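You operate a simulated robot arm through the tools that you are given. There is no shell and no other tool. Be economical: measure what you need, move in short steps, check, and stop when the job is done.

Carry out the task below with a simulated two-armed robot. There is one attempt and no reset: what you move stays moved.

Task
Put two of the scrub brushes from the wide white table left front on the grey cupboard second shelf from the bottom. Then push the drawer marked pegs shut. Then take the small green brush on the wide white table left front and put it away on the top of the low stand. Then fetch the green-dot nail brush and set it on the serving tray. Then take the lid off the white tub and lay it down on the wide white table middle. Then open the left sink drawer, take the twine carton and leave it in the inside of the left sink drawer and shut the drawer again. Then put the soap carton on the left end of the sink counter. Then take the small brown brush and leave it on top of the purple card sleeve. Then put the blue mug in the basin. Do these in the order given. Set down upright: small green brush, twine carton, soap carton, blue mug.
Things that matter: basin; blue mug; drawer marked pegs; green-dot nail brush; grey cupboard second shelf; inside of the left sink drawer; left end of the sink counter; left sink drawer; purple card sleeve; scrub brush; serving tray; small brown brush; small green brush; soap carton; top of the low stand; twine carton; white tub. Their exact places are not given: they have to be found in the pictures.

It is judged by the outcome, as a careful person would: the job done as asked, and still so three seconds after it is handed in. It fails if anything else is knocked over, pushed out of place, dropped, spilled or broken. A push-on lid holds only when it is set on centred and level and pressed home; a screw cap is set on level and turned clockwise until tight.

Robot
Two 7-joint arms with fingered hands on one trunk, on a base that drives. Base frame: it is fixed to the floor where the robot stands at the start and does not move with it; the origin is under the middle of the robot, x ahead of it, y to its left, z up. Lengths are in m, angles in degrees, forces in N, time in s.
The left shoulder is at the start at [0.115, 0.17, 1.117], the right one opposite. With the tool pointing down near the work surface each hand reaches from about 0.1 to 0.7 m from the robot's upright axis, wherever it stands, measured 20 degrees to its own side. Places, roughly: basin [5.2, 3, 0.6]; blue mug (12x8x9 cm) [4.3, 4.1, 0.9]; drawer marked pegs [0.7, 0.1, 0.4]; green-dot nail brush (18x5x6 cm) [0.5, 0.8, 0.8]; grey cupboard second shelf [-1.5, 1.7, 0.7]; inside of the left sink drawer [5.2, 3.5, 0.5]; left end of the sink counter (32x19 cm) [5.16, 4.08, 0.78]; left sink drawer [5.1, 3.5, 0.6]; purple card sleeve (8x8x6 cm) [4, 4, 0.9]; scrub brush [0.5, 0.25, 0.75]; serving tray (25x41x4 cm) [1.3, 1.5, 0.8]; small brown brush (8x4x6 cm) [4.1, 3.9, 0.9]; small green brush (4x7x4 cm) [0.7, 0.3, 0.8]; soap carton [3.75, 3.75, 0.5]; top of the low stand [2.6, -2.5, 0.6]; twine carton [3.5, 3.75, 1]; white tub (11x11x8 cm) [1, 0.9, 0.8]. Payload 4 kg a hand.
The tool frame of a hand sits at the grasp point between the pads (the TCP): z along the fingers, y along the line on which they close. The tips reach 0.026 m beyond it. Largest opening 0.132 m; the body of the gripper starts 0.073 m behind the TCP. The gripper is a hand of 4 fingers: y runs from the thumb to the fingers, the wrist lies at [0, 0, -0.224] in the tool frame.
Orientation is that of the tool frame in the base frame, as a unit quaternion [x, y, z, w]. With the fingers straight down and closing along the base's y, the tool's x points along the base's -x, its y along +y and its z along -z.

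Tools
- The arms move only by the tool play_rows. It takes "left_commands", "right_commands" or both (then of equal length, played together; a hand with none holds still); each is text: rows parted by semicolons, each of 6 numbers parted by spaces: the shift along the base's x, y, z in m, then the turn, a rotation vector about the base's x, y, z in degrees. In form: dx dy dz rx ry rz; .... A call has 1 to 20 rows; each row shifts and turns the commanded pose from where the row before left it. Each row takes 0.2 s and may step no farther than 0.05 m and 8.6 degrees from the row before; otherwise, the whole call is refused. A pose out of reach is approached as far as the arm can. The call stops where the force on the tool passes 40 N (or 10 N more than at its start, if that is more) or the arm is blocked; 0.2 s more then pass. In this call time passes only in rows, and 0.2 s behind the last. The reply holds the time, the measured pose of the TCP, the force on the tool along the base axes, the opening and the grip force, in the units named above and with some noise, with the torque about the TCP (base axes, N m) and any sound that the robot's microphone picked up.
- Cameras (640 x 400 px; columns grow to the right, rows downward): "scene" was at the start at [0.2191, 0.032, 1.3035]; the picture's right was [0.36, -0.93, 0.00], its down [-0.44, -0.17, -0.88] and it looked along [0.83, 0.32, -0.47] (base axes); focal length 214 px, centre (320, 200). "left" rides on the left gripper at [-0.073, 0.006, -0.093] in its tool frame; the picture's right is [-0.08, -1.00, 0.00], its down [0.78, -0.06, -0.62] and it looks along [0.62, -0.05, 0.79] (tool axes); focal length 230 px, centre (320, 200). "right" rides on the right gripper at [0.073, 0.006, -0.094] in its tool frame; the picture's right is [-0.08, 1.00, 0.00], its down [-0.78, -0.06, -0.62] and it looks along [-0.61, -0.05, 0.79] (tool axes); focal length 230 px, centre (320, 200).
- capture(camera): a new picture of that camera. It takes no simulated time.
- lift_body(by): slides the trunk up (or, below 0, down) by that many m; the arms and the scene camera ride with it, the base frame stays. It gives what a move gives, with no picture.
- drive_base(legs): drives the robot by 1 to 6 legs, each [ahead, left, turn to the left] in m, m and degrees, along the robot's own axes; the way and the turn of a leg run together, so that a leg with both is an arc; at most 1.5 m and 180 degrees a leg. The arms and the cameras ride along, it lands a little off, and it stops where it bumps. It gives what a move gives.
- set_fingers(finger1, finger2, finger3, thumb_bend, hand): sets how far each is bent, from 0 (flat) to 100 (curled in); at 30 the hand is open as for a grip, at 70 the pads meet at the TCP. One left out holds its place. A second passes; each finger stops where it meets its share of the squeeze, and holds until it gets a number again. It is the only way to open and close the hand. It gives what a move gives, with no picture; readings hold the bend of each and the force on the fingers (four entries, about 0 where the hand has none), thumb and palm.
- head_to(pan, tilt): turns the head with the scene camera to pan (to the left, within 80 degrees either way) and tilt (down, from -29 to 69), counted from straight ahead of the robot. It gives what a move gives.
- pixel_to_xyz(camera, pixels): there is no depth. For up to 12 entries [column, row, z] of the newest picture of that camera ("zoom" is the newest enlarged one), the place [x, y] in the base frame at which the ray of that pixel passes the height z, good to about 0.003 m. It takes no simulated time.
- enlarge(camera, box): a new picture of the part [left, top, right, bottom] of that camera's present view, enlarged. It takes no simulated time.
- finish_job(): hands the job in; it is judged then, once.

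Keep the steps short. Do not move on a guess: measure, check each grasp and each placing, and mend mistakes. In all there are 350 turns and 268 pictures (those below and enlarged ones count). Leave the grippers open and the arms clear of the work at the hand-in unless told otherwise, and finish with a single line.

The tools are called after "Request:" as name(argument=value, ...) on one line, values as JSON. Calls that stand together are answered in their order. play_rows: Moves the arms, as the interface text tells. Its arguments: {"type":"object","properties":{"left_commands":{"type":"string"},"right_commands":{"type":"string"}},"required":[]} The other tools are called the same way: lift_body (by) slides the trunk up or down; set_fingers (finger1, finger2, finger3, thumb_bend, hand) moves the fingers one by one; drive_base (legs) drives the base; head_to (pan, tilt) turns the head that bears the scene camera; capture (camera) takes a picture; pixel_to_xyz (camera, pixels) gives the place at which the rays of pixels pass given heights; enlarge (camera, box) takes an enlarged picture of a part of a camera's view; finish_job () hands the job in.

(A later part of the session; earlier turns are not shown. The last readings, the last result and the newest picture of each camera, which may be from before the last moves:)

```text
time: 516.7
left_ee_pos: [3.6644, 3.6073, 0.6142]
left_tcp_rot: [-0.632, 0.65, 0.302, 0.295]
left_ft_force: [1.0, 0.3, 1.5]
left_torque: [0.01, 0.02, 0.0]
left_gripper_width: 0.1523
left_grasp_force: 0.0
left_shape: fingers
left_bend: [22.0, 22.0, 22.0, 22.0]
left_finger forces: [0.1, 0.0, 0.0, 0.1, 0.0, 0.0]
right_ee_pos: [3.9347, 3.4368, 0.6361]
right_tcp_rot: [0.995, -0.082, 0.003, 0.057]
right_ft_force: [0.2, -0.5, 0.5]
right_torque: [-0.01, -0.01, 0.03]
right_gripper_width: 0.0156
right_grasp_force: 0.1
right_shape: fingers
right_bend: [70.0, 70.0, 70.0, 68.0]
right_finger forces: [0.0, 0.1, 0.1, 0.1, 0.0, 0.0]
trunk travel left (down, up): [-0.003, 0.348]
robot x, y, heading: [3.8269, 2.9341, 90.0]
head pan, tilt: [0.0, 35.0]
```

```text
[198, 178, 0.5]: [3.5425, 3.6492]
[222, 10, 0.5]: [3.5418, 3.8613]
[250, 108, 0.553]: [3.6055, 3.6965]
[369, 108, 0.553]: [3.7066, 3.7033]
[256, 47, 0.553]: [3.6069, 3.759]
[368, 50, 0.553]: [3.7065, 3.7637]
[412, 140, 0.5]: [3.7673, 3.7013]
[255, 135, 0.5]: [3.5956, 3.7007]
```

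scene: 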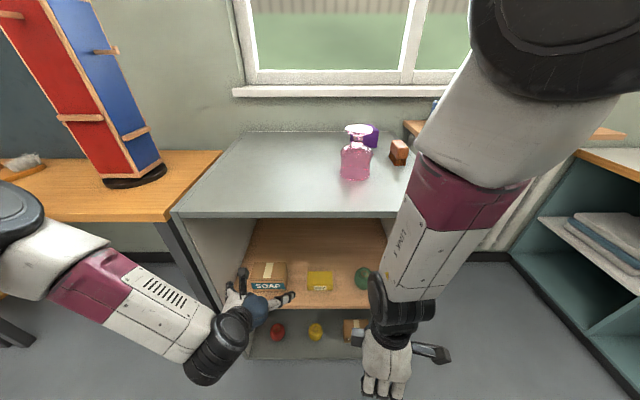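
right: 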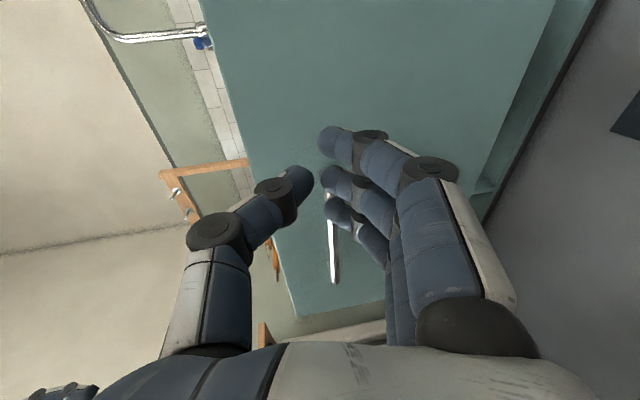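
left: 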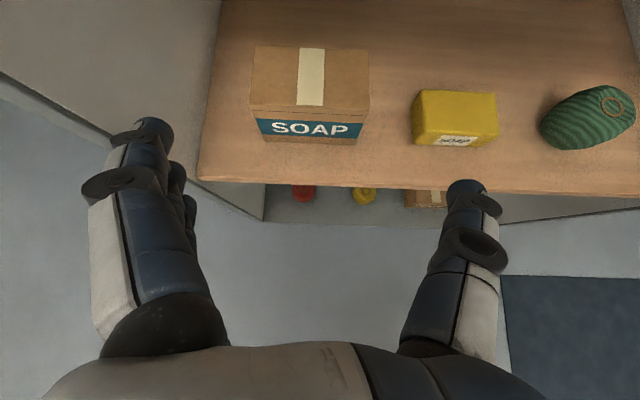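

The carton is 10 cm wide, centre (3.656, 3.731). I narrow to bend 30, shift 8 mm left, and advance 12 cm.

Request:
set_fingers(hand="left", finger1=30, finger2=30, finger3=30, thumb_bend=30)

Request:
play_rows(left_commands="-0.008 0 0.005 0 0 0")

Request:
drive_base(legs=[[0.12, 0, 0]])

Request:
capture(camera="left")

```text
time: 517.7
left_ee_pos: [3.6643, 3.6071, 0.6155]
left_tcp_rot: [-0.632, 0.649, 0.302, 0.295]
left_ft_force: [-0.8, -1.1, -1.2]
left_torque: [-0.03, -0.02, -0.01]
left_gripper_width: 0.1372
left_grasp_force: 0.0
left_shape: fingers
left_bend: [30.0, 30.0, 30.0, 30.0]
left_finger forces: [0.0, 0.0, 0.1, 0.0, 0.0, 0.1]
right_ee_pos: [3.9338, 3.4369, 0.6366]
right_tcp_rot: [0.995, -0.082, 0.003, 0.057]
right_ft_force: [-0.5, 0.1, -0.4]
right_torque: [0.03, 0.0, 0.06]
right_gripper_width: 0.0157
right_grasp_force: 0.1
right_shape: fingers
right_bend: [70.0, 70.0, 70.0, 68.0]
right_finger forces: [0.0, 0.1, 0.0, 0.1, 0.1, 0.1]
trunk travel left (down, up): [-0.003, 0.348]
robot x, y, heading: [3.8248, 2.936, 89.6]
head pan, tilt: [0.0, 35.0]
```

```text
time: 518.1
left_ee_pos: [3.6574, 3.6071, 0.6198]
left_tcp_rot: [-0.632, 0.65, 0.302, 0.294]
left_ft_force: [0.2, 0.2, 0.4]
left_torque: [-0.03, 0.0, -0.02]
left_gripper_width: 0.1369
left_grasp_force: 0.1
left_shape: fingers
left_bend: [30.0, 30.0, 30.0, 30.0]
left_finger forces: [0.0, 0.1, 0.0, 0.0, 0.0, 0.0]
right_ee_pos: [3.9346, 3.4369, 0.6356]
right_tcp_rot: [0.995, -0.082, 0.003, 0.056]
right_ft_force: [0.3, 1.2, -0.2]
right_torque: [0.0, 0.02, -0.01]
right_gripper_width: 0.016
right_grasp_force: 0.0
right_shape: fingers
right_bend: [70.0, 70.0, 70.0, 68.0]
right_finger forces: [0.0, 0.0, 0.0, 0.0, 0.0, 0.1]
trunk travel left (down, up): [-0.003, 0.348]
robot x, y, heading: [3.8216, 2.9387, 89.8]
head pan, tilt: [0.0, 35.0]
```

```text
time: 519.4
left_ee_pos: [3.6554, 3.7269, 0.6194]
left_tcp_rot: [-0.632, 0.65, 0.301, 0.295]
left_ft_force: [0.3, 0.6, 0.0]
left_torque: [0.04, -0.03, 0.0]
left_gripper_width: 0.137
left_grasp_force: 0.0
left_shape: fingers
left_bend: [30.0, 30.0, 30.0, 30.0]
left_finger forces: [0.0, 0.0, 0.1, 0.0, 0.0, 0.0]
right_ee_pos: [3.9352, 3.5571, 0.6352]
right_tcp_rot: [0.995, -0.08, 0.004, 0.057]
right_ft_force: [0.1, 0.3, 0.6]
right_torque: [-0.03, 0.0, -0.04]
right_gripper_width: 0.0157
right_grasp_force: 0.1
right_shape: fingers
right_bend: [70.0, 70.0, 70.0, 68.0]
right_finger forces: [0.0, 0.1, 0.1, 0.0, 0.0, 0.1]
trunk travel left (down, up): [-0.003, 0.348]
robot x, y, heading: [3.8221, 3.0572, 89.8]
head pan, tilt: [0.0, 35.0]
```

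```text
67 pictures are left
```

left: 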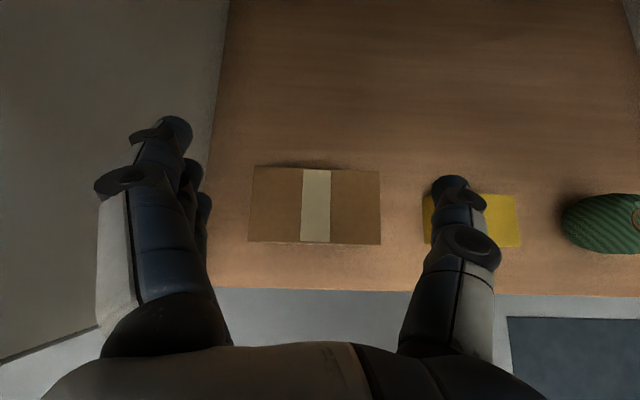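

The carton sits between thumb and fingers. I lower 6 cm straight down.

Request:
play_rows(left_commands="0 0 -0.025 0 0 0; 0 0 -0.02 0 0 0; 0 0.003 -0.012 0 0 0; 0 0 -0.006 0 0 0")

Request:
capture(camera="left")

```text
time: 520.4
left_ee_pos: [3.6562, 3.7318, 0.5569]
left_tcp_rot: [-0.632, 0.65, 0.302, 0.295]
left_ft_force: [0.2, -0.6, 0.6]
left_torque: [0.02, -0.02, 0.01]
left_gripper_width: 0.1372
left_grasp_force: 0.1
left_shape: fingers
left_bend: [30.0, 30.0, 30.0, 30.0]
left_finger forces: [0.1, 0.0, 0.0, 0.0, 0.1, 0.0]
right_ee_pos: [3.9348, 3.5575, 0.6356]
right_tcp_rot: [0.995, -0.082, 0.004, 0.056]
right_ft_force: [-0.4, 0.3, -0.7]
right_torque: [-0.02, -0.02, 0.03]
right_gripper_width: 0.016
right_grasp_force: 0.1
right_shape: fingers
right_bend: [70.0, 70.0, 70.0, 68.0]
right_finger forces: [0.1, 0.0, 0.1, 0.0, 0.1, 0.0]
trunk travel left (down, up): [-0.003, 0.348]
robot x, y, heading: [3.823, 3.0595, 89.7]
head pan, tilt: [0.0, 35.0]
```

```text
66 pictures are left
```

left: 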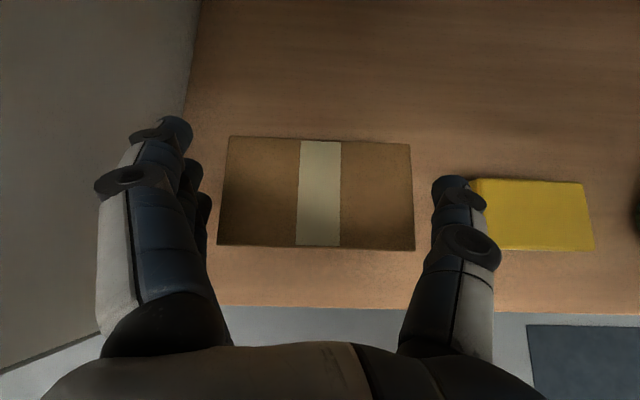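

Good straddle. 4 mm lower, then close.

Request:
play_rows(left_commands="0 0 -0.004 0 0 0")

Request:
set_fingers(hand="left", finger1=44, finger2=44, finger3=44, thumb_bend=44)

Request:
set_fingers(hand="left", finger1=60, finger2=60, finger3=60, thumb_bend=60)

Request:
play_rows(left_commands="0 0 0.01 0 0 0; 0 0 0.02 0 0 0; 0 0 0.02 0 0 0")

Request:
capture(camera="left")

```text
time: 520.8
left_ee_pos: [3.6562, 3.7325, 0.5513]
left_tcp_rot: [-0.632, 0.65, 0.301, 0.295]
left_ft_force: [0.4, -0.5, -0.1]
left_torque: [-0.01, 0.0, -0.01]
left_gripper_width: 0.137
left_grasp_force: 0.1
left_shape: fingers
left_bend: [30.0, 30.0, 30.0, 30.0]
left_finger forces: [0.1, 0.1, 0.0, 0.0, 0.0, 0.0]
right_ee_pos: [3.9352, 3.5586, 0.6369]
right_tcp_rot: [0.995, -0.08, 0.003, 0.057]
right_ft_force: [0.7, 0.0, -0.4]
right_torque: [0.0, 0.0, 0.0]
right_gripper_width: 0.0158
right_grasp_force: 0.2
right_shape: fingers
right_bend: [70.0, 70.0, 70.0, 68.0]
right_finger forces: [0.1, 0.0, 0.1, 0.0, 0.1, 0.1]
trunk travel left (down, up): [-0.003, 0.348]
robot x, y, heading: [3.8221, 3.0579, 89.7]
head pan, tilt: [0.0, 35.0]
```

```text
time: 521.8
left_ee_pos: [3.6559, 3.7322, 0.5535]
left_tcp_rot: [-0.632, 0.65, 0.302, 0.295]
left_ft_force: [-0.8, -0.3, 2.2]
left_torque: [0.0, -0.04, -0.08]
left_gripper_width: 0.1026
left_grasp_force: 11.6
left_shape: fingers
left_bend: [44.0, 38.0, 40.0, 40.0]
left_finger forces: [0.0, 4.1, 8.1, 0.0, 11.2, 0.1]
right_ee_pos: [3.9337, 3.5564, 0.6353]
right_tcp_rot: [0.995, -0.08, 0.003, 0.057]
right_ft_force: [-0.4, 0.1, 0.5]
right_torque: [0.02, -0.02, 0.0]
right_gripper_width: 0.0161
right_grasp_force: 0.0
right_shape: fingers
right_bend: [70.0, 70.0, 70.0, 68.0]
right_finger forces: [0.0, 0.1, 0.0, 0.0, 0.0, 0.0]
trunk travel left (down, up): [-0.003, 0.348]
robot x, y, heading: [3.8222, 3.0564, 90.0]
head pan, tilt: [0.0, 35.0]
```

```text
time: 522.8
left_ee_pos: [3.656, 3.7327, 0.5513]
left_tcp_rot: [-0.632, 0.65, 0.301, 0.294]
left_ft_force: [1.2, -0.4, 2.3]
left_torque: [0.02, -0.28, 0.0]
left_gripper_width: 0.071
left_grasp_force: 26.2
left_shape: fingers
left_bend: [60.0, 36.0, 46.0, 50.0]
left_finger forces: [0.0, 9.5, 15.3, 0.0, 27.3, 0.1]
right_ee_pos: [3.933, 3.5567, 0.636]
right_tcp_rot: [0.995, -0.08, 0.004, 0.057]
right_ft_force: [0.1, 0.2, 0.5]
right_torque: [0.02, -0.03, 0.0]
right_gripper_width: 0.0156
right_grasp_force: 0.0
right_shape: fingers
right_bend: [70.0, 70.0, 70.0, 68.0]
right_finger forces: [0.0, 0.0, 0.0, 0.0, 0.0, 0.0]
trunk travel left (down, up): [-0.003, 0.348]
robot x, y, heading: [3.8228, 3.0578, 89.8]
head pan, tilt: [0.0, 35.0]
```

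```text
time: 523.6
left_ee_pos: [3.655, 3.7313, 0.602]
left_tcp_rot: [-0.632, 0.65, 0.302, 0.295]
left_ft_force: [0.2, 0.4, -0.8]
left_torque: [-0.03, 0.0, 0.01]
left_gripper_width: 0.0709
left_grasp_force: 25.3
left_shape: fingers
left_bend: [60.0, 36.0, 46.0, 50.0]
left_finger forces: [0.0, 9.7, 15.7, 0.1, 25.1, 0.0]
right_ee_pos: [3.9339, 3.5571, 0.6364]
right_tcp_rot: [0.995, -0.081, 0.003, 0.057]
right_ft_force: [-0.4, -0.2, -0.7]
right_torque: [0.0, -0.01, -0.01]
right_gripper_width: 0.0158
right_grasp_force: 0.1
right_shape: fingers
right_bend: [70.0, 70.0, 70.0, 68.0]
right_finger forces: [0.0, 0.1, 0.0, 0.0, 0.0, 0.1]
trunk travel left (down, up): [-0.003, 0.348]
robot x, y, heading: [3.8239, 3.0602, 89.9]
head pan, tilt: [0.0, 35.0]
```

```text
65 pictures are left
```

left: 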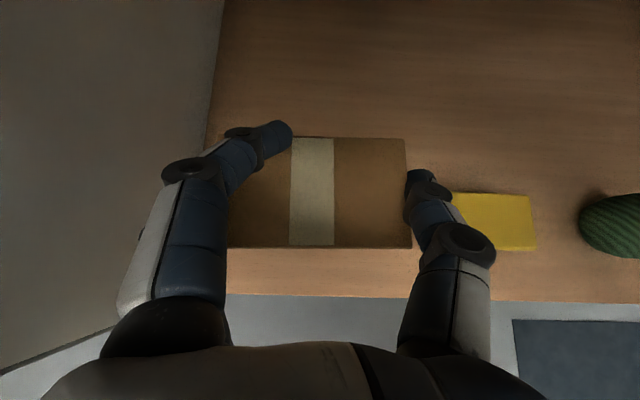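

The carton came up with the hand. I back out of the shelf, then raise trunk and hand.

Request:
drive_base(legs=[[-0.42, 0, 0]])

Request:
lift_body(by=0.13)

Request:
play_rows(left_commands="0 0 0.04 0 0 0; 0 0 0.04 0 0 0; 0 0 0.04 0 0 0; 0 0 0.04 0 0 0; 0 0 0.03 0 0 0", right_commands="0 0 0.04 0 0 0; 0 0 0.04 0 0 0; 0 0 0.04 0 0 0; 0 0 0.04 0 0 0; 0 0 0.04 0 0 0")

Request:
capture(camera="scene")

```text
time: 526.1
left_ee_pos: [3.6569, 3.3132, 0.603]
left_tcp_rot: [-0.631, 0.651, 0.302, 0.296]
left_ft_force: [0.2, 0.6, -1.0]
left_torque: [-0.05, -0.03, 0.0]
left_gripper_width: 0.0707
left_grasp_force: 25.1
left_shape: fingers
left_bend: [60.0, 36.0, 46.0, 50.0]
left_finger forces: [0.1, 9.7, 15.7, 0.0, 25.2, 0.1]
right_ee_pos: [3.9343, 3.1367, 0.6354]
right_tcp_rot: [0.995, -0.083, 0.003, 0.056]
right_ft_force: [-0.3, 0.1, -0.2]
right_torque: [-0.03, 0.01, 0.02]
right_gripper_width: 0.0159
right_grasp_force: 0.1
right_shape: fingers
right_bend: [70.0, 70.0, 70.0, 68.0]
right_finger forces: [0.0, 0.0, 0.0, 0.0, 0.0, 0.0]
trunk travel left (down, up): [-0.003, 0.348]
robot x, y, heading: [3.8194, 2.6367, 89.9]
head pan, tilt: [0.0, 35.0]
```

```text
time: 527.7
left_ee_pos: [3.657, 3.3132, 0.7318]
left_tcp_rot: [-0.631, 0.652, 0.3, 0.295]
left_ft_force: [-0.1, -0.3, -1.5]
left_torque: [-0.02, -0.01, 0.01]
left_gripper_width: 0.0707
left_grasp_force: 24.9
left_shape: fingers
left_bend: [60.0, 36.0, 46.0, 50.0]
left_finger forces: [0.0, 9.8, 15.5, 0.0, 25.2, 0.0]
right_ee_pos: [3.9427, 3.1505, 0.7744]
right_tcp_rot: [0.992, -0.114, -0.026, 0.055]
right_ft_force: [0.0, 0.3, 0.3]
right_torque: [-0.02, -0.01, -0.03]
right_gripper_width: 0.0157
right_grasp_force: 0.1
right_shape: fingers
right_bend: [70.0, 70.0, 70.0, 68.0]
right_finger forces: [0.0, 0.0, 0.1, 0.1, 0.0, 0.0]
trunk travel left (down, up): [-0.133, 0.218]
robot x, y, heading: [3.8211, 2.637, 89.8]
head pan, tilt: [0.0, 35.0]
```

```text
time: 528.9
left_ee_pos: [3.6578, 3.3138, 0.9238]
left_tcp_rot: [-0.631, 0.651, 0.301, 0.296]
left_ft_force: [0.2, -0.5, -1.3]
left_torque: [-0.03, 0.0, -0.06]
left_gripper_width: 0.0703
left_grasp_force: 25.2
left_shape: fingers
left_bend: [60.0, 36.0, 46.0, 50.0]
left_finger forces: [0.0, 9.9, 15.3, 0.0, 25.0, 0.0]
right_ee_pos: [3.9408, 3.1387, 0.9739]
right_tcp_rot: [0.992, -0.102, -0.036, 0.066]
right_ft_force: [-1.1, -0.4, 0.2]
right_torque: [0.0, 0.01, -0.02]
right_gripper_width: 0.016
right_grasp_force: 0.0
right_shape: fingers
right_bend: [70.0, 70.0, 70.0, 68.0]
right_finger forces: [0.1, 0.0, 0.0, 0.0, 0.0, 0.0]
trunk travel left (down, up): [-0.133, 0.218]
robot x, y, heading: [3.8225, 2.6408, 89.8]
head pan, tilt: [0.0, 35.0]
```

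```text
64 pictures are left
```

scene: 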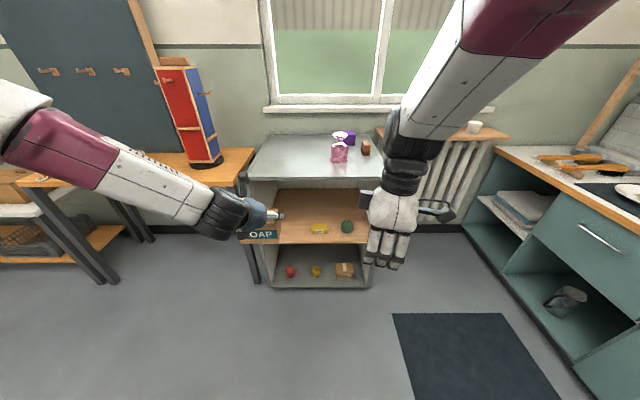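

Holding the soap carton. I turn to face the sink, move over, and take a picture of the counter's left end.

Request:
drive_base(legs=[[0, 0, -85], [0.55, 0, 0], [0, 0.6, 0]])

Request:
head_to(pan=15, tilt=35)

Request:
capture(camera="scene")

```text
time: 541.1
left_ee_pos: [4.9696, 3.518, 0.9233]
left_tcp_rot: [-0.025, 0.906, 0.022, 0.421]
left_ft_force: [0.2, -0.2, -1.5]
left_torque: [0.0, 0.04, 0.0]
left_gripper_width: 0.0705
left_grasp_force: 24.7
left_shape: fingers
left_bend: [60.0, 36.0, 46.0, 51.0]
left_finger forces: [0.0, 9.7, 15.0, 0.1, 24.5, 0.1]
right_ee_pos: [4.8223, 3.223, 0.9766]
right_tcp_rot: [-0.665, 0.743, 0.068, -0.021]
right_ft_force: [-0.4, 0.8, 0.1]
right_torque: [0.0, 0.0, -0.01]
right_gripper_width: 0.0159
right_grasp_force: 0.0
right_shape: fingers
right_bend: [70.0, 70.0, 70.0, 68.0]
right_finger forces: [0.0, 0.1, 0.0, 0.0, 0.1, 0.0]
trunk travel left (down, up): [-0.133, 0.218]
robot x, y, heading: [4.3108, 3.2959, 4.8]
head pan, tilt: [0.0, 35.0]
```

```text
time: 541.9
left_ee_pos: [4.9713, 3.5176, 0.9232]
left_tcp_rot: [-0.024, 0.906, 0.022, 0.422]
left_ft_force: [0.4, -0.4, -1.6]
left_torque: [-0.04, 0.02, 0.02]
left_gripper_width: 0.0705
left_grasp_force: 24.7
left_shape: fingers
left_bend: [60.0, 36.0, 46.0, 51.0]
left_finger forces: [0.1, 9.7, 14.9, 0.1, 24.5, 0.0]
right_ee_pos: [4.822, 3.2229, 0.9786]
right_tcp_rot: [-0.664, 0.744, 0.071, -0.017]
right_ft_force: [0.3, 0.7, -0.5]
right_torque: [-0.04, -0.02, 0.0]
right_gripper_width: 0.0158
right_grasp_force: 0.1
right_shape: fingers
right_bend: [70.0, 70.0, 70.0, 68.0]
right_finger forces: [0.1, 0.0, 0.0, 0.0, 0.0, 0.0]
trunk travel left (down, up): [-0.133, 0.218]
robot x, y, heading: [4.3142, 3.2885, 4.7]
head pan, tilt: [15.0, 35.0]
```

```text
63 pictures are left
```

scene: 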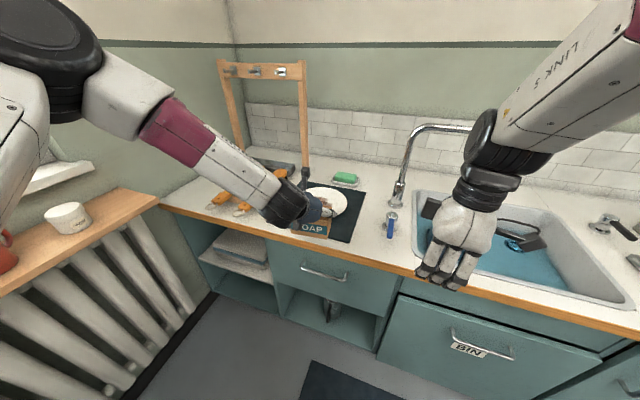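

Request:
enlarge(camera="scene", box=[150, 120, 330, 240])

Request:
pixel_to_xyz(camera="scene", pixels=[[162, 204, 0.78], [196, 180, 0.78], [218, 202, 0.79], [242, 210, 0.79], [236, 175, 0.78], [305, 183, 0.78], [250, 170, 0.78], [200, 190, 0.78]])

```text
3.33 times, centred on (240, 180) of scene
```

zoom: 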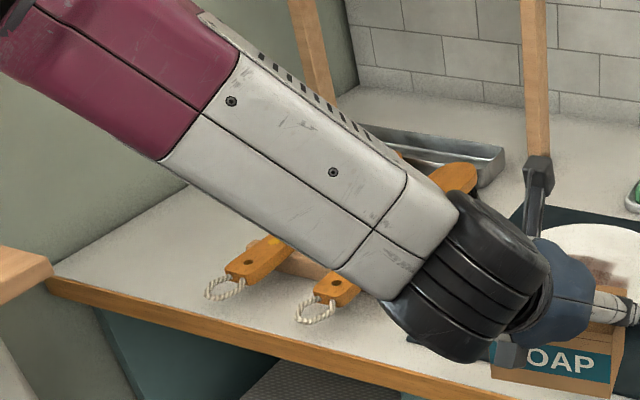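

```text
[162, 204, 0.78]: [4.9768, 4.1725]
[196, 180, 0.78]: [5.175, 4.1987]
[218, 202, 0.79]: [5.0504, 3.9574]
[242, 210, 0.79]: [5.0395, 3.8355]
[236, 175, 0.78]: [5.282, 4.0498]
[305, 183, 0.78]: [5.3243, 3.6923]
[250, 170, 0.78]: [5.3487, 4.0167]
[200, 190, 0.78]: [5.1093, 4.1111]
```

The free left end is at y 4.0–4.2, x 5.0–5.25, left of the brush handles (left edge y ≈ 3.98). I turn 15° left and drive so that the carton comes over (5.12, 4.085).

Request:
drive_base(legs=[[0, 0, 15.3], [0.2, 0, 0], [0.15, 0.29, 0]])

Request:
head_to(pan=15, tilt=45)

Request:
capture(camera="scene")

Request:
capture(camera="left")

```text
time: 547.2
left_ee_pos: [5.1143, 4.0795, 0.9227]
left_tcp_rot: [-0.147, 0.894, 0.079, 0.415]
left_ft_force: [0.3, 0.2, -0.2]
left_torque: [-0.03, 0.0, 0.03]
left_gripper_width: 0.0703
left_grasp_force: 24.3
left_shape: fingers
left_bend: [60.0, 36.0, 46.0, 51.0]
left_finger forces: [0.0, 9.7, 14.9, 0.0, 24.4, 0.0]
right_ee_pos: [5.0506, 3.7553, 0.9768]
right_tcp_rot: [0.758, -0.648, -0.068, 0.027]
right_ft_force: [-0.2, 0.1, 0.1]
right_torque: [-0.01, 0.01, 0.01]
right_gripper_width: 0.0156
right_grasp_force: 0.1
right_shape: fingers
right_bend: [70.0, 70.0, 70.0, 68.0]
right_finger forces: [0.0, 0.0, 0.0, 0.0, 0.1, 0.1]
trunk travel left (down, up): [-0.133, 0.218]
robot x, y, heading: [4.5409, 3.6902, 20.1]
head pan, tilt: [15.0, 35.0]
```

```text
time: 547.9
left_ee_pos: [5.1148, 4.0787, 0.9232]
left_tcp_rot: [-0.146, 0.895, 0.079, 0.415]
left_ft_force: [0.3, 0.2, -1.1]
left_torque: [0.0, -0.02, -0.03]
left_gripper_width: 0.0703
left_grasp_force: 24.5
left_shape: fingers
left_bend: [60.0, 36.0, 46.0, 51.0]
left_finger forces: [0.0, 9.7, 15.0, 0.1, 24.4, 0.1]
right_ee_pos: [5.0517, 3.7552, 0.9788]
right_tcp_rot: [0.758, -0.649, -0.069, 0.026]
right_ft_force: [0.5, -0.4, 0.6]
right_torque: [0.01, 0.02, 0.02]
right_gripper_width: 0.0158
right_grasp_force: 0.0
right_shape: fingers
right_bend: [70.0, 70.0, 70.0, 68.0]
right_finger forces: [0.1, 0.0, 0.1, 0.0, 0.0, 0.0]
trunk travel left (down, up): [-0.133, 0.218]
robot x, y, heading: [4.5377, 3.6903, 20.1]
head pan, tilt: [15.0, 45.0]
```

```text
61 pictures are left
```

scene: 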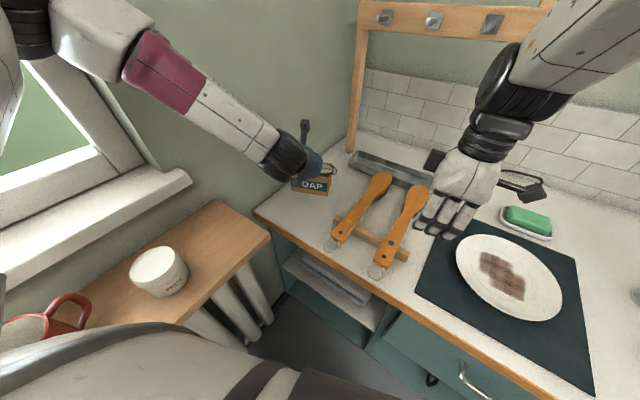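

```text
60 pictures are left
```

left: 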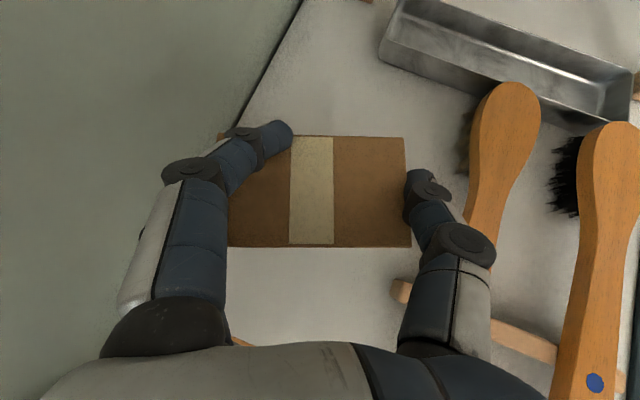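

I measure the borders: wall line, brush edge and stick end versus the carton.

Request:
pixel_to_xyz(camera="left", pixels=[[265, 60, 0.78], [243, 115, 0.78], [300, 5, 0.78], [470, 225, 0.81], [462, 140, 0.8], [393, 292, 0.8], [385, 60, 0.8], [230, 247, 0.925], [410, 247, 0.925], [405, 138, 0.925]])

```text
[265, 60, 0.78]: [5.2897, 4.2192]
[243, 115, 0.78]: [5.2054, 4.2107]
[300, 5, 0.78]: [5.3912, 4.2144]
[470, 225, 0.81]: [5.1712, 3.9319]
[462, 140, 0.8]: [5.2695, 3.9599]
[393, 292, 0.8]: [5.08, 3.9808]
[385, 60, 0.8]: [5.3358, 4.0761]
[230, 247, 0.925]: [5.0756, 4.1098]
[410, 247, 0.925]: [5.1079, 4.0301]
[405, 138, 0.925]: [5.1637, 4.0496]
```

Carton centre is at ≈ (5.115, 4.085) with wall at 4.215 and stick end at 3.98 – it fits. I shift 6 mm left and lower.

Request:
play_rows(left_commands="0 0.006 -0.02 0 0 0; 0 0 -0.03 0 0 0; 0 0 -0.025 0 0 0; 0 0 -0.006 0 0 0")

Request:
capture(camera="left")

```text
time: 548.8
left_ee_pos: [5.1145, 4.0846, 0.8604]
left_tcp_rot: [-0.147, 0.888, 0.082, 0.428]
left_ft_force: [-5.8, -0.5, 22.0]
left_torque: [-0.41, 0.08, -0.09]
left_gripper_width: 0.0683
left_grasp_force: 28.3
left_shape: fingers
left_bend: [60.0, 36.0, 47.0, 53.0]
left_finger forces: [0.1, 9.8, 16.9, 0.0, 30.9, 0.0]
right_ee_pos: [5.0454, 3.7538, 0.984]
right_tcp_rot: [0.759, -0.648, -0.068, 0.022]
right_ft_force: [0.1, 0.3, 0.4]
right_torque: [0.02, -0.01, 0.01]
right_gripper_width: 0.0162
right_grasp_force: 0.0
right_shape: fingers
right_bend: [70.0, 70.0, 70.0, 68.0]
right_finger forces: [0.1, 0.1, 0.1, 0.1, 0.1, 0.1]
trunk travel left (down, up): [-0.133, 0.218]
robot x, y, heading: [4.5375, 3.691, 19.9]
head pan, tilt: [15.0, 45.0]
stopped in row 4 (left hand): the force on the tool passed its limit at 47 N (the readings are from after the stop); the commanded pose is now the measured one
```

```text
59 pictures are left
```

left: 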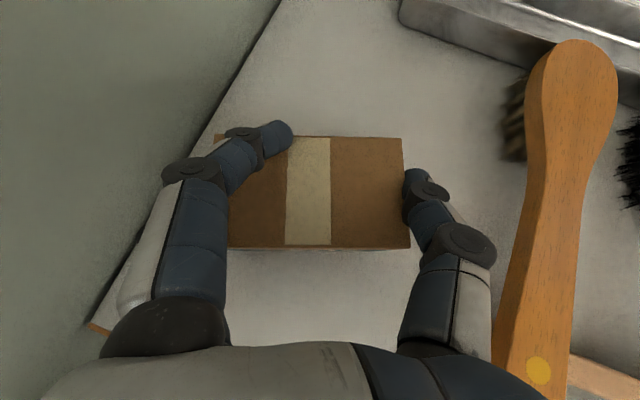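

Contact with the counter at TCP 0.86. I ease up 2 mm and open the hand.

Request:
play_rows(left_commands="0 0 0.002 0 0 0")

Request:
set_fingers(hand="left", finger1=32, finger2=32, finger3=32, thumb_bend=36)

Request:
capture(camera="left")

```text
time: 549.2
left_ee_pos: [5.1146, 4.083, 0.8607]
left_tcp_rot: [-0.148, 0.888, 0.082, 0.427]
left_ft_force: [3.7, 1.6, 32.2]
left_torque: [-0.53, -0.03, 0.0]
left_gripper_width: 0.0681
left_grasp_force: 30.1
left_shape: fingers
left_bend: [60.0, 36.0, 47.0, 53.0]
left_finger forces: [0.1, 10.0, 16.2, 0.1, 34.3, 0.0]
right_ee_pos: [5.0456, 3.7528, 0.9836]
right_tcp_rot: [0.758, -0.648, -0.067, 0.022]
right_ft_force: [0.3, 1.0, 0.2]
right_torque: [0.03, -0.02, -0.01]
right_gripper_width: 0.0158
right_grasp_force: 0.1
right_shape: fingers
right_bend: [70.0, 70.0, 70.0, 68.0]
right_finger forces: [0.1, 0.0, 0.0, 0.0, 0.1, 0.0]
trunk travel left (down, up): [-0.133, 0.218]
robot x, y, heading: [4.5374, 3.687, 20.2]
head pan, tilt: [15.0, 45.0]
```

```text
time: 550.2
left_ee_pos: [5.1117, 4.0824, 0.8552]
left_tcp_rot: [-0.148, 0.89, 0.081, 0.424]
left_ft_force: [1.0, -0.1, -0.5]
left_torque: [0.03, -0.02, -0.02]
left_gripper_width: 0.123
left_grasp_force: 0.3
left_shape: fingers
left_bend: [32.0, 32.0, 32.0, 36.0]
left_finger forces: [0.0, 0.1, 0.4, 0.0, 0.0, 0.0]
right_ee_pos: [5.0444, 3.7521, 0.9813]
right_tcp_rot: [0.758, -0.649, -0.067, 0.023]
right_ft_force: [0.4, -0.2, -0.4]
right_torque: [0.03, -0.01, -0.02]
right_gripper_width: 0.0158
right_grasp_force: 0.0
right_shape: fingers
right_bend: [70.0, 70.0, 70.0, 68.0]
right_finger forces: [0.1, 0.0, 0.0, 0.1, 0.1, 0.1]
trunk travel left (down, up): [-0.133, 0.218]
robot x, y, heading: [4.5377, 3.6898, 20.2]
head pan, tilt: [15.0, 45.0]
```

```text
58 pictures are left
```

left: 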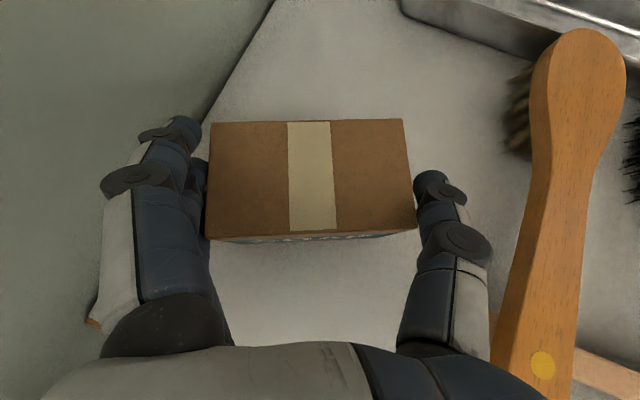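

Released. I lift straight up, check, then back off.

Request:
play_rows(left_commands="0 0 0.02 0 0 0; 0 0 0.04 0 0 0; 0 0 0.04 0 0 0; -0.03 -0.01 0.03 0 0 0; -0.04 -0.015 0.02 0 0 0")

Request:
enlarge(camera="scene", box=[220, 110, 460, 290])

```text
time: 551.4
left_ee_pos: [5.047, 4.059, 1.0043]
left_tcp_rot: [-0.148, 0.891, 0.08, 0.422]
left_ft_force: [0.8, -0.7, 0.5]
left_torque: [0.02, -0.03, -0.03]
left_gripper_width: 0.1231
left_grasp_force: 0.2
left_shape: fingers
left_bend: [32.0, 32.0, 32.0, 36.0]
left_finger forces: [0.0, 0.1, 0.1, 0.1, 0.0, 0.0]
right_ee_pos: [5.0489, 3.7552, 0.9805]
right_tcp_rot: [0.758, -0.649, -0.069, 0.025]
right_ft_force: [0.4, 0.2, -0.6]
right_torque: [0.02, 0.0, -0.01]
right_gripper_width: 0.0159
right_grasp_force: 0.1
right_shape: fingers
right_bend: [70.0, 70.0, 70.0, 68.0]
right_finger forces: [0.1, 0.1, 0.0, 0.0, 0.1, 0.0]
trunk travel left (down, up): [-0.133, 0.218]
robot x, y, heading: [4.5398, 3.6879, 20.2]
head pan, tilt: [15.0, 45.0]
```

```text
2.22 times, centred on (340, 200) of scene
```

zoom: 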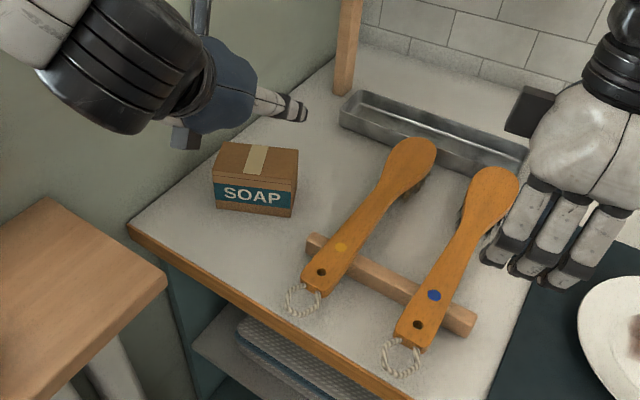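

Soap carton stands upright at the counter's left end. Next the small brown brush. I raise both hands and drive round to face the shelf's right part.

Request:
play_rows(left_commands="0 0 0.04 0 0 0; 0 0 0.04 0 0 0; 0 0 0.03 0 0 0", right_commands="0 0 0.04 0 0 0; 0 0 0.04 0 0 0; 0 0 0.04 0 0 0")

Request:
drive_base(legs=[[-0.36, -0.42, 0], [0, 0, 70], [0, 0.3, 0]])

Request:
head_to(pan=0, tilt=40)

Request:
capture(camera="scene")

```text
time: 552.2
left_ee_pos: [5.047, 4.0589, 1.1143]
left_tcp_rot: [-0.147, 0.891, 0.08, 0.421]
left_ft_force: [-0.1, 0.3, 0.7]
left_torque: [0.01, 0.01, 0.02]
left_gripper_width: 0.1229
left_grasp_force: 0.0
left_shape: fingers
left_bend: [32.0, 32.0, 32.0, 36.0]
left_finger forces: [0.1, 0.1, 0.0, 0.0, 0.0, 0.1]
right_ee_pos: [5.0501, 3.7544, 0.9878]
right_tcp_rot: [0.758, -0.648, -0.069, 0.026]
right_ft_force: [0.4, -0.4, 0.6]
right_torque: [0.02, -0.02, 0.01]
right_gripper_width: 0.0158
right_grasp_force: 0.1
right_shape: fingers
right_bend: [70.0, 70.0, 70.0, 68.0]
right_finger forces: [0.0, 0.1, 0.1, 0.0, 0.1, 0.0]
right hand out of reach, approached as far as the arm can: row 1, 2, 3
trunk travel left (down, up): [-0.133, 0.218]
robot x, y, heading: [4.5366, 3.6889, 20.1]
head pan, tilt: [15.0, 45.0]
```

```text
time: 562.3
left_ee_pos: [3.8501, 3.7692, 1.1134]
left_tcp_rot: [0.64, -0.637, -0.312, -0.296]
left_ft_force: [-0.1, -0.1, -0.3]
left_torque: [0.01, -0.03, 0.0]
left_gripper_width: 0.123
left_grasp_force: 0.1
left_shape: fingers
left_bend: [32.0, 32.0, 32.0, 36.0]
left_finger forces: [0.1, 0.0, 0.0, 0.0, 0.1, 0.0]
right_ee_pos: [4.1392, 3.6734, 0.989]
right_tcp_rot: [0.994, -0.083, -0.04, 0.061]
right_ft_force: [-0.9, -0.2, 0.0]
right_torque: [0.02, -0.03, 0.0]
right_gripper_width: 0.0158
right_grasp_force: 0.0
right_shape: fingers
right_bend: [70.0, 70.0, 70.0, 68.0]
right_finger forces: [0.0, 0.1, 0.0, 0.0, 0.0, 0.1]
trunk travel left (down, up): [-0.133, 0.218]
robot x, y, heading: [4.0409, 3.1703, 91.5]
head pan, tilt: [15.0, 45.0]
```

```text
time: 563.1
left_ee_pos: [3.8499, 3.7696, 1.1119]
left_tcp_rot: [0.641, -0.636, -0.312, -0.296]
left_ft_force: [-0.3, 0.0, 0.4]
left_torque: [0.01, 0.0, 0.0]
left_gripper_width: 0.1231
left_grasp_force: 0.0
left_shape: fingers
left_bend: [32.0, 32.0, 32.0, 36.0]
left_finger forces: [0.0, 0.1, 0.1, 0.0, 0.1, 0.0]
right_ee_pos: [4.1397, 3.675, 0.9885]
right_tcp_rot: [0.994, -0.083, -0.04, 0.061]
right_ft_force: [0.1, 0.0, 0.6]
right_torque: [0.01, 0.01, 0.0]
right_gripper_width: 0.0159
right_grasp_force: 0.1
right_shape: fingers
right_bend: [70.0, 70.0, 70.0, 68.0]
right_finger forces: [0.0, 0.0, 0.0, 0.0, 0.1, 0.1]
trunk travel left (down, up): [-0.133, 0.218]
robot x, y, heading: [4.0405, 3.1678, 91.3]
head pan, tilt: [0.0, 40.0]
```

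```text
56 pictures are left
```

scene: 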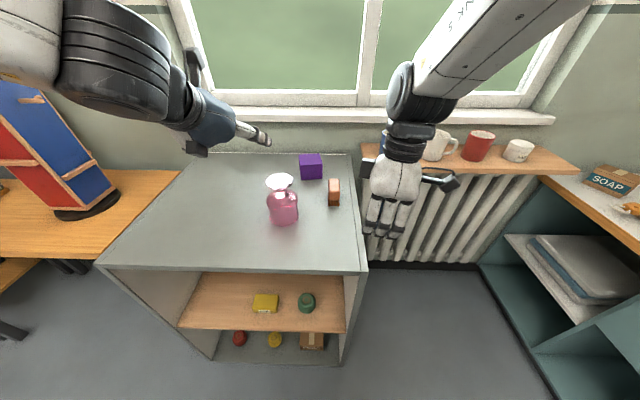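

Request:
enlarge(camera="scene", box=[255, 140, 375, 240])

Request:
pixel_to_xyz(camera="scene", pixels=[[334, 206, 0.87], [328, 180, 0.93], [340, 180, 0.93], [328, 195, 0.93], [340, 195, 0.93], [302, 180, 0.87], [323, 178, 0.87], [300, 155, 0.93], [321, 154, 0.93], [302, 167, 0.93], [323, 166, 0.93]])

Request:
capture(camera="right")

```text
4.00 times, centred on (315, 190) of scene
```

zoom: 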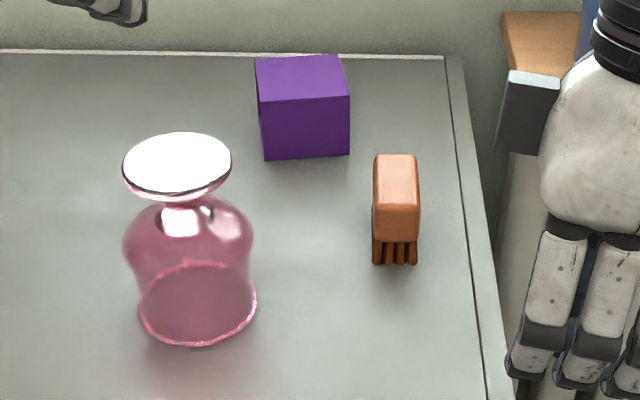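

```text
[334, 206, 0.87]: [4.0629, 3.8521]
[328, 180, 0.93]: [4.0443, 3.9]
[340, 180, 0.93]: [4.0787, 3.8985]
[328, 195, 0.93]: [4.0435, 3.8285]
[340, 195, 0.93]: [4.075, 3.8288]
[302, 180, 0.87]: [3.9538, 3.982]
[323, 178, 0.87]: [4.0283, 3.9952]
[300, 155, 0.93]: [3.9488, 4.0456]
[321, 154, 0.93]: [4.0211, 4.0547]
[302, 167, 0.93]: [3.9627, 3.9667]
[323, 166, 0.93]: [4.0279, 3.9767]
```

```text
54 pictures are left
```

right: 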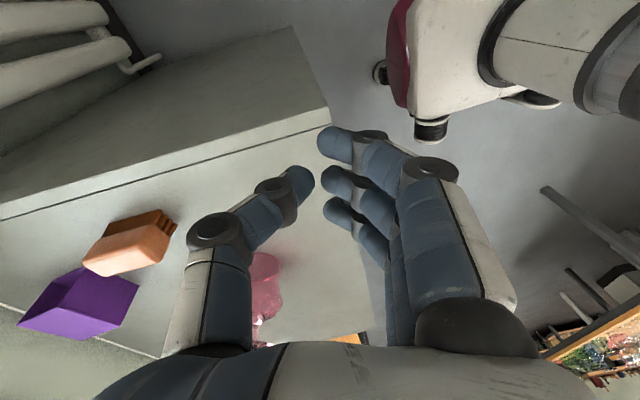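

Request:
pixel_to_xyz(camera="right", pixels=[[128, 250, 0.92], [128, 250, 0.935], [83, 265, 0.925], [168, 233, 0.925], [75, 295, 0.93], [20, 320, 0.93]])

Request:
pixel_to_xyz(camera="zoom", pixels=[[396, 185, 0.92], [396, 185, 0.935], [303, 76, 0.93], [258, 98, 0.93], [349, 97, 0.93], [338, 57, 0.93], [256, 58, 0.93]])

```text
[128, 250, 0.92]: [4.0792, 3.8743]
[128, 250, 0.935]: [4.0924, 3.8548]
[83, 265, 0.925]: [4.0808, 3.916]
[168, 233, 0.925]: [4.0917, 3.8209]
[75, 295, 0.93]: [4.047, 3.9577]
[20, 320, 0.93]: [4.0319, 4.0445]
```

```text
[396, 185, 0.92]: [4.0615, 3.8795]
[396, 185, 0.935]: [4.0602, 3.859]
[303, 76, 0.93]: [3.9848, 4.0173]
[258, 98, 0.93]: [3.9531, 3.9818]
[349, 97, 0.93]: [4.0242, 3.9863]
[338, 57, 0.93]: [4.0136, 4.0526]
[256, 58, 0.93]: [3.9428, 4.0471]
```

The brush stands along y with centre ≈ (4.061, 3.87); the sleeve's top (z 0.93) is centred at (3.985, 4.017). I move the left hand away from the pink glass, upright the right hand and turn it to close across x, then drive 17 cm closer.

Request:
play_rows(left_commands="-0.04 -0.02 0.01 0 0 0; -0.04 -0.02 0.01 0 0 0; -0.04 -0.03 0 0 0 0; -0.04 -0.03 0 0 0 0; 0 0 0 0 0 0; 0 0 0 0 0 0; 0 0 0 0 0 0; 0 0 0 0 0 0; 0 0 0 0 0 0; 0 0 0 0 0 0; 0 0 0 0 0 0", right_commands="0 0 0.02 6.6 -5.2 0; 0 0 0.02 0 0 -8.07; 0 0 0.02 0 0 -8.07; 0 0 0 0 0 -8.07; 0 0 0 0 0 -8.07; 0 0 0 0 0 -8.07; 0 0 0 0 0 -8.07; 0 0 0 0 0 -8.07; 0 0 0 0 0 -8.07; 0 0 0 0 0 -8.07; 0 0 0 0 0 -8.07")

Request:
set_fingers(hand="right", finger1=45, finger2=45, finger3=45, thumb_bend=45)

Request:
drive_base(legs=[[0.16, 0, -1.3]])

Request:
capture(camera="right")

```text
time: 565.5
left_ee_pos: [3.6884, 3.6707, 1.1329]
left_tcp_rot: [0.641, -0.637, -0.311, -0.295]
left_ft_force: [0.5, -0.9, -0.2]
left_torque: [0.01, -0.01, 0.0]
left_gripper_width: 0.1233
left_grasp_force: 0.1
left_shape: fingers
left_bend: [32.0, 32.0, 32.0, 36.0]
left_finger forces: [0.1, 0.0, 0.0, 0.1, 0.1, 0.1]
right_ee_pos: [4.1211, 3.7473, 1.0379]
right_tcp_rot: [-0.703, 0.707, 0.07, -0.023]
right_ft_force: [0.0, 0.9, -0.7]
right_torque: [-0.05, -0.02, -0.02]
right_gripper_width: 0.0161
right_grasp_force: 0.0
right_shape: fingers
right_bend: [70.0, 70.0, 70.0, 68.0]
right_finger forces: [0.0, 0.1, 0.1, 0.0, 0.0, 0.1]
right hand out of reach, approached as far as the arm can: row 1, 2, 3, 4, 5, 6, 7, 8, 9, 10, 11
trunk travel left (down, up): [-0.133, 0.218]
robot x, y, heading: [4.0423, 3.1686, 91.7]
head pan, tilt: [0.0, 40.0]
```

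```text
time: 566.5
left_ee_pos: [3.6882, 3.6703, 1.1336]
left_tcp_rot: [0.641, -0.637, -0.311, -0.295]
left_ft_force: [-1.3, -0.3, 0.2]
left_torque: [0.01, 0.0, 0.01]
left_gripper_width: 0.1231
left_grasp_force: 0.0
left_shape: fingers
left_bend: [32.0, 32.0, 32.0, 36.0]
left_finger forces: [0.0, 0.0, 0.1, 0.0, 0.0, 0.0]
right_ee_pos: [4.1214, 3.7482, 1.0377]
right_tcp_rot: [-0.704, 0.707, 0.07, -0.022]
right_ft_force: [-0.4, 0.4, 0.0]
right_torque: [-0.01, 0.04, -0.02]
right_gripper_width: 0.0866
right_grasp_force: 0.1
right_shape: fingers
right_bend: [45.0, 45.0, 45.0, 45.0]
right_finger forces: [0.0, 0.1, 0.0, 0.1, 0.0, 0.0]
trunk travel left (down, up): [-0.133, 0.218]
robot x, y, heading: [4.0395, 3.1664, 91.9]
head pan, tilt: [0.0, 40.0]
```

```text
time: 567.9
left_ee_pos: [3.6975, 3.8395, 1.133]
left_tcp_rot: [-0.633, 0.644, 0.307, 0.299]
left_ft_force: [-0.4, 0.2, -0.2]
left_torque: [0.06, 0.03, -0.02]
left_gripper_width: 0.1232
left_grasp_force: 0.1
left_shape: fingers
left_bend: [32.0, 32.0, 32.0, 36.0]
left_finger forces: [0.0, 0.0, 0.0, 0.0, 0.0, 0.0]
right_ee_pos: [4.1321, 3.9057, 1.039]
right_tcp_rot: [-0.696, 0.714, 0.07, -0.022]
right_ft_force: [0.9, 0.2, -1.2]
right_torque: [-0.03, 0.0, 0.02]
right_gripper_width: 0.0864
right_grasp_force: 0.0
right_shape: fingers
right_bend: [45.0, 45.0, 45.0, 45.0]
right_finger forces: [0.0, 0.1, 0.1, 0.0, 0.0, 0.1]
trunk travel left (down, up): [-0.133, 0.218]
robot x, y, heading: [4.041, 3.3323, 90.4]
head pan, tilt: [0.0, 40.0]
```

```text
53 pictures are left
```

right: 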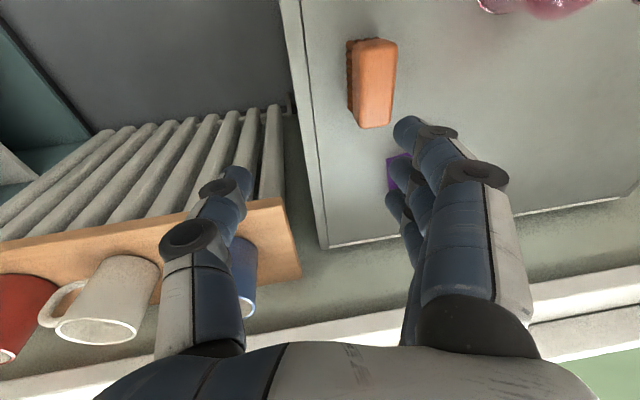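

Request:
pixel_to_xyz(camera="right", pixels=[[376, 85, 0.925], [362, 125, 0.925], [390, 125, 0.925], [362, 42, 0.925], [394, 42, 0.925], [376, 85, 0.91], [400, 170, 0.93]])

Request:
play_rows(right_commands="-0.01 -0.01 0 -4 -7.4 0; -0.02 -0.01 0 0 0 0; -0.02 -0.01 0 0 0 0; -0.02 -0.005 0 0 0 0")

Request:
capture(camera="right")

```text
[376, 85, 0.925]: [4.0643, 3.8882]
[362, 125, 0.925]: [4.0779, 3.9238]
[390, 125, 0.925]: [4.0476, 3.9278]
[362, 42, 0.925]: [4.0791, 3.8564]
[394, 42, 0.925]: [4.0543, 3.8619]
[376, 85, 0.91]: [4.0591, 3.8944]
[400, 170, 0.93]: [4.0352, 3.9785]
```

```text
time: 568.9
left_ee_pos: [3.6968, 3.8394, 1.133]
left_tcp_rot: [-0.634, 0.644, 0.308, 0.299]
left_ft_force: [-0.1, -0.1, 0.8]
left_torque: [-0.01, 0.0, 0.0]
left_gripper_width: 0.123
left_grasp_force: 0.1
left_shape: fingers
left_bend: [32.0, 32.0, 32.0, 36.0]
left_finger forces: [0.0, 0.1, 0.0, 0.0, 0.0, 0.0]
right_ee_pos: [4.0694, 3.8909, 1.049]
right_tcp_rot: [-0.684, 0.729, 0.016, -0.029]
right_ft_force: [0.4, -0.2, 0.2]
right_torque: [0.0, 0.01, -0.01]
right_gripper_width: 0.0867
right_grasp_force: 0.1
right_shape: fingers
right_bend: [45.0, 45.0, 45.0, 45.0]
right_finger forces: [0.0, 0.0, 0.0, 0.1, 0.1, 0.1]
right hand out of reach, approached as far as the arm can: row 2, 3
trunk travel left (down, up): [-0.133, 0.218]
robot x, y, heading: [4.0365, 3.3316, 90.4]
head pan, tilt: [0.0, 40.0]
```

```text
52 pictures are left
```

right: 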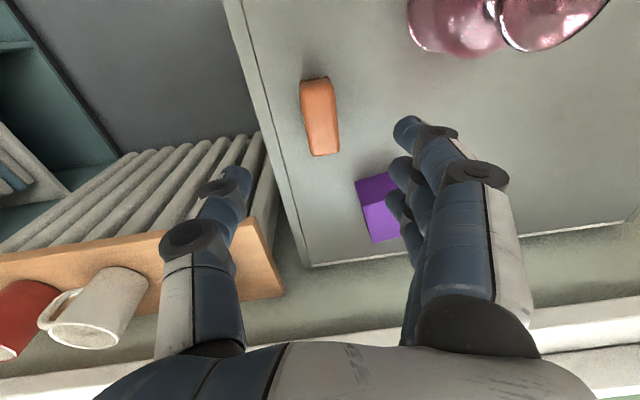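

Request:
pixel_to_xyz(camera="right", pixels=[[320, 118, 0.925], [317, 82, 0.925], [324, 152, 0.925], [306, 118, 0.925], [336, 118, 0.925], [356, 182, 0.93], [372, 243, 0.93]])

```text
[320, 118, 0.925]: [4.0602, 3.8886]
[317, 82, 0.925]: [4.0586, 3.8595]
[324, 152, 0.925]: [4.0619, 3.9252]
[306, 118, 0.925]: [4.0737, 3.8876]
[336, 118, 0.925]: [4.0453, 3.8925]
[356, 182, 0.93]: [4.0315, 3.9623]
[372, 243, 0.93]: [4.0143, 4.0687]
```

Brush centre (4.060, 3.887), 7 × 3 cm. I descend over it to 0.918 and close.

Request:
play_rows(right_commands="-0.009 -0.004 -0.03 0 -3.7 0; 0 0 -0.035 0 0 0; 0 0 -0.035 0 0 0; 0 0 -0.02 0 0 0; 0 0 -0.01 0 0 0")

Request:
capture(camera="right")

```text
time: 570.1
left_ee_pos: [3.6969, 3.8394, 1.1339]
left_tcp_rot: [-0.633, 0.644, 0.308, 0.298]
left_ft_force: [-0.2, -0.3, -0.2]
left_torque: [-0.03, -0.01, -0.03]
left_gripper_width: 0.1231
left_grasp_force: 0.0
left_shape: fingers
left_bend: [32.0, 32.0, 32.0, 36.0]
left_finger forces: [0.1, 0.1, 0.0, 0.2, 0.0, 0.0]
right_ee_pos: [4.1151, 3.8792, 0.9496]
right_tcp_rot: [-0.683, 0.731, 0.011, -0.006]
right_ft_force: [0.9, -0.9, -0.3]
right_torque: [0.01, 0.0, 0.01]
right_gripper_width: 0.0869
right_grasp_force: 0.0
right_shape: fingers
right_bend: [45.0, 45.0, 45.0, 45.0]
right_finger forces: [0.0, 0.0, 0.0, 0.0, 0.1, 0.0]
right hand out of reach, approached as far as the arm can: row 1, 2, 3, 4
trunk travel left (down, up): [-0.133, 0.218]
robot x, y, heading: [4.0409, 3.3311, 90.1]
head pan, tilt: [0.0, 40.0]
```

```text
51 pictures are left
```

right: 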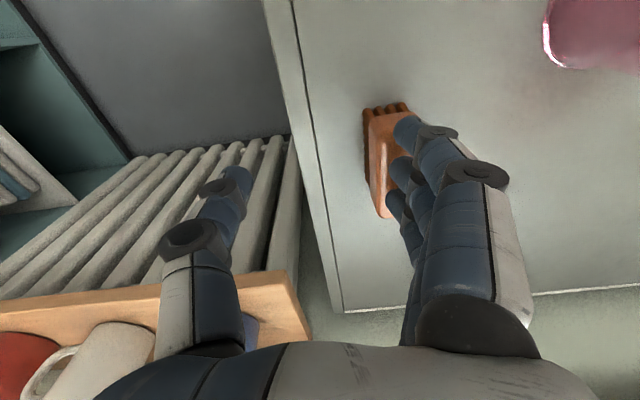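

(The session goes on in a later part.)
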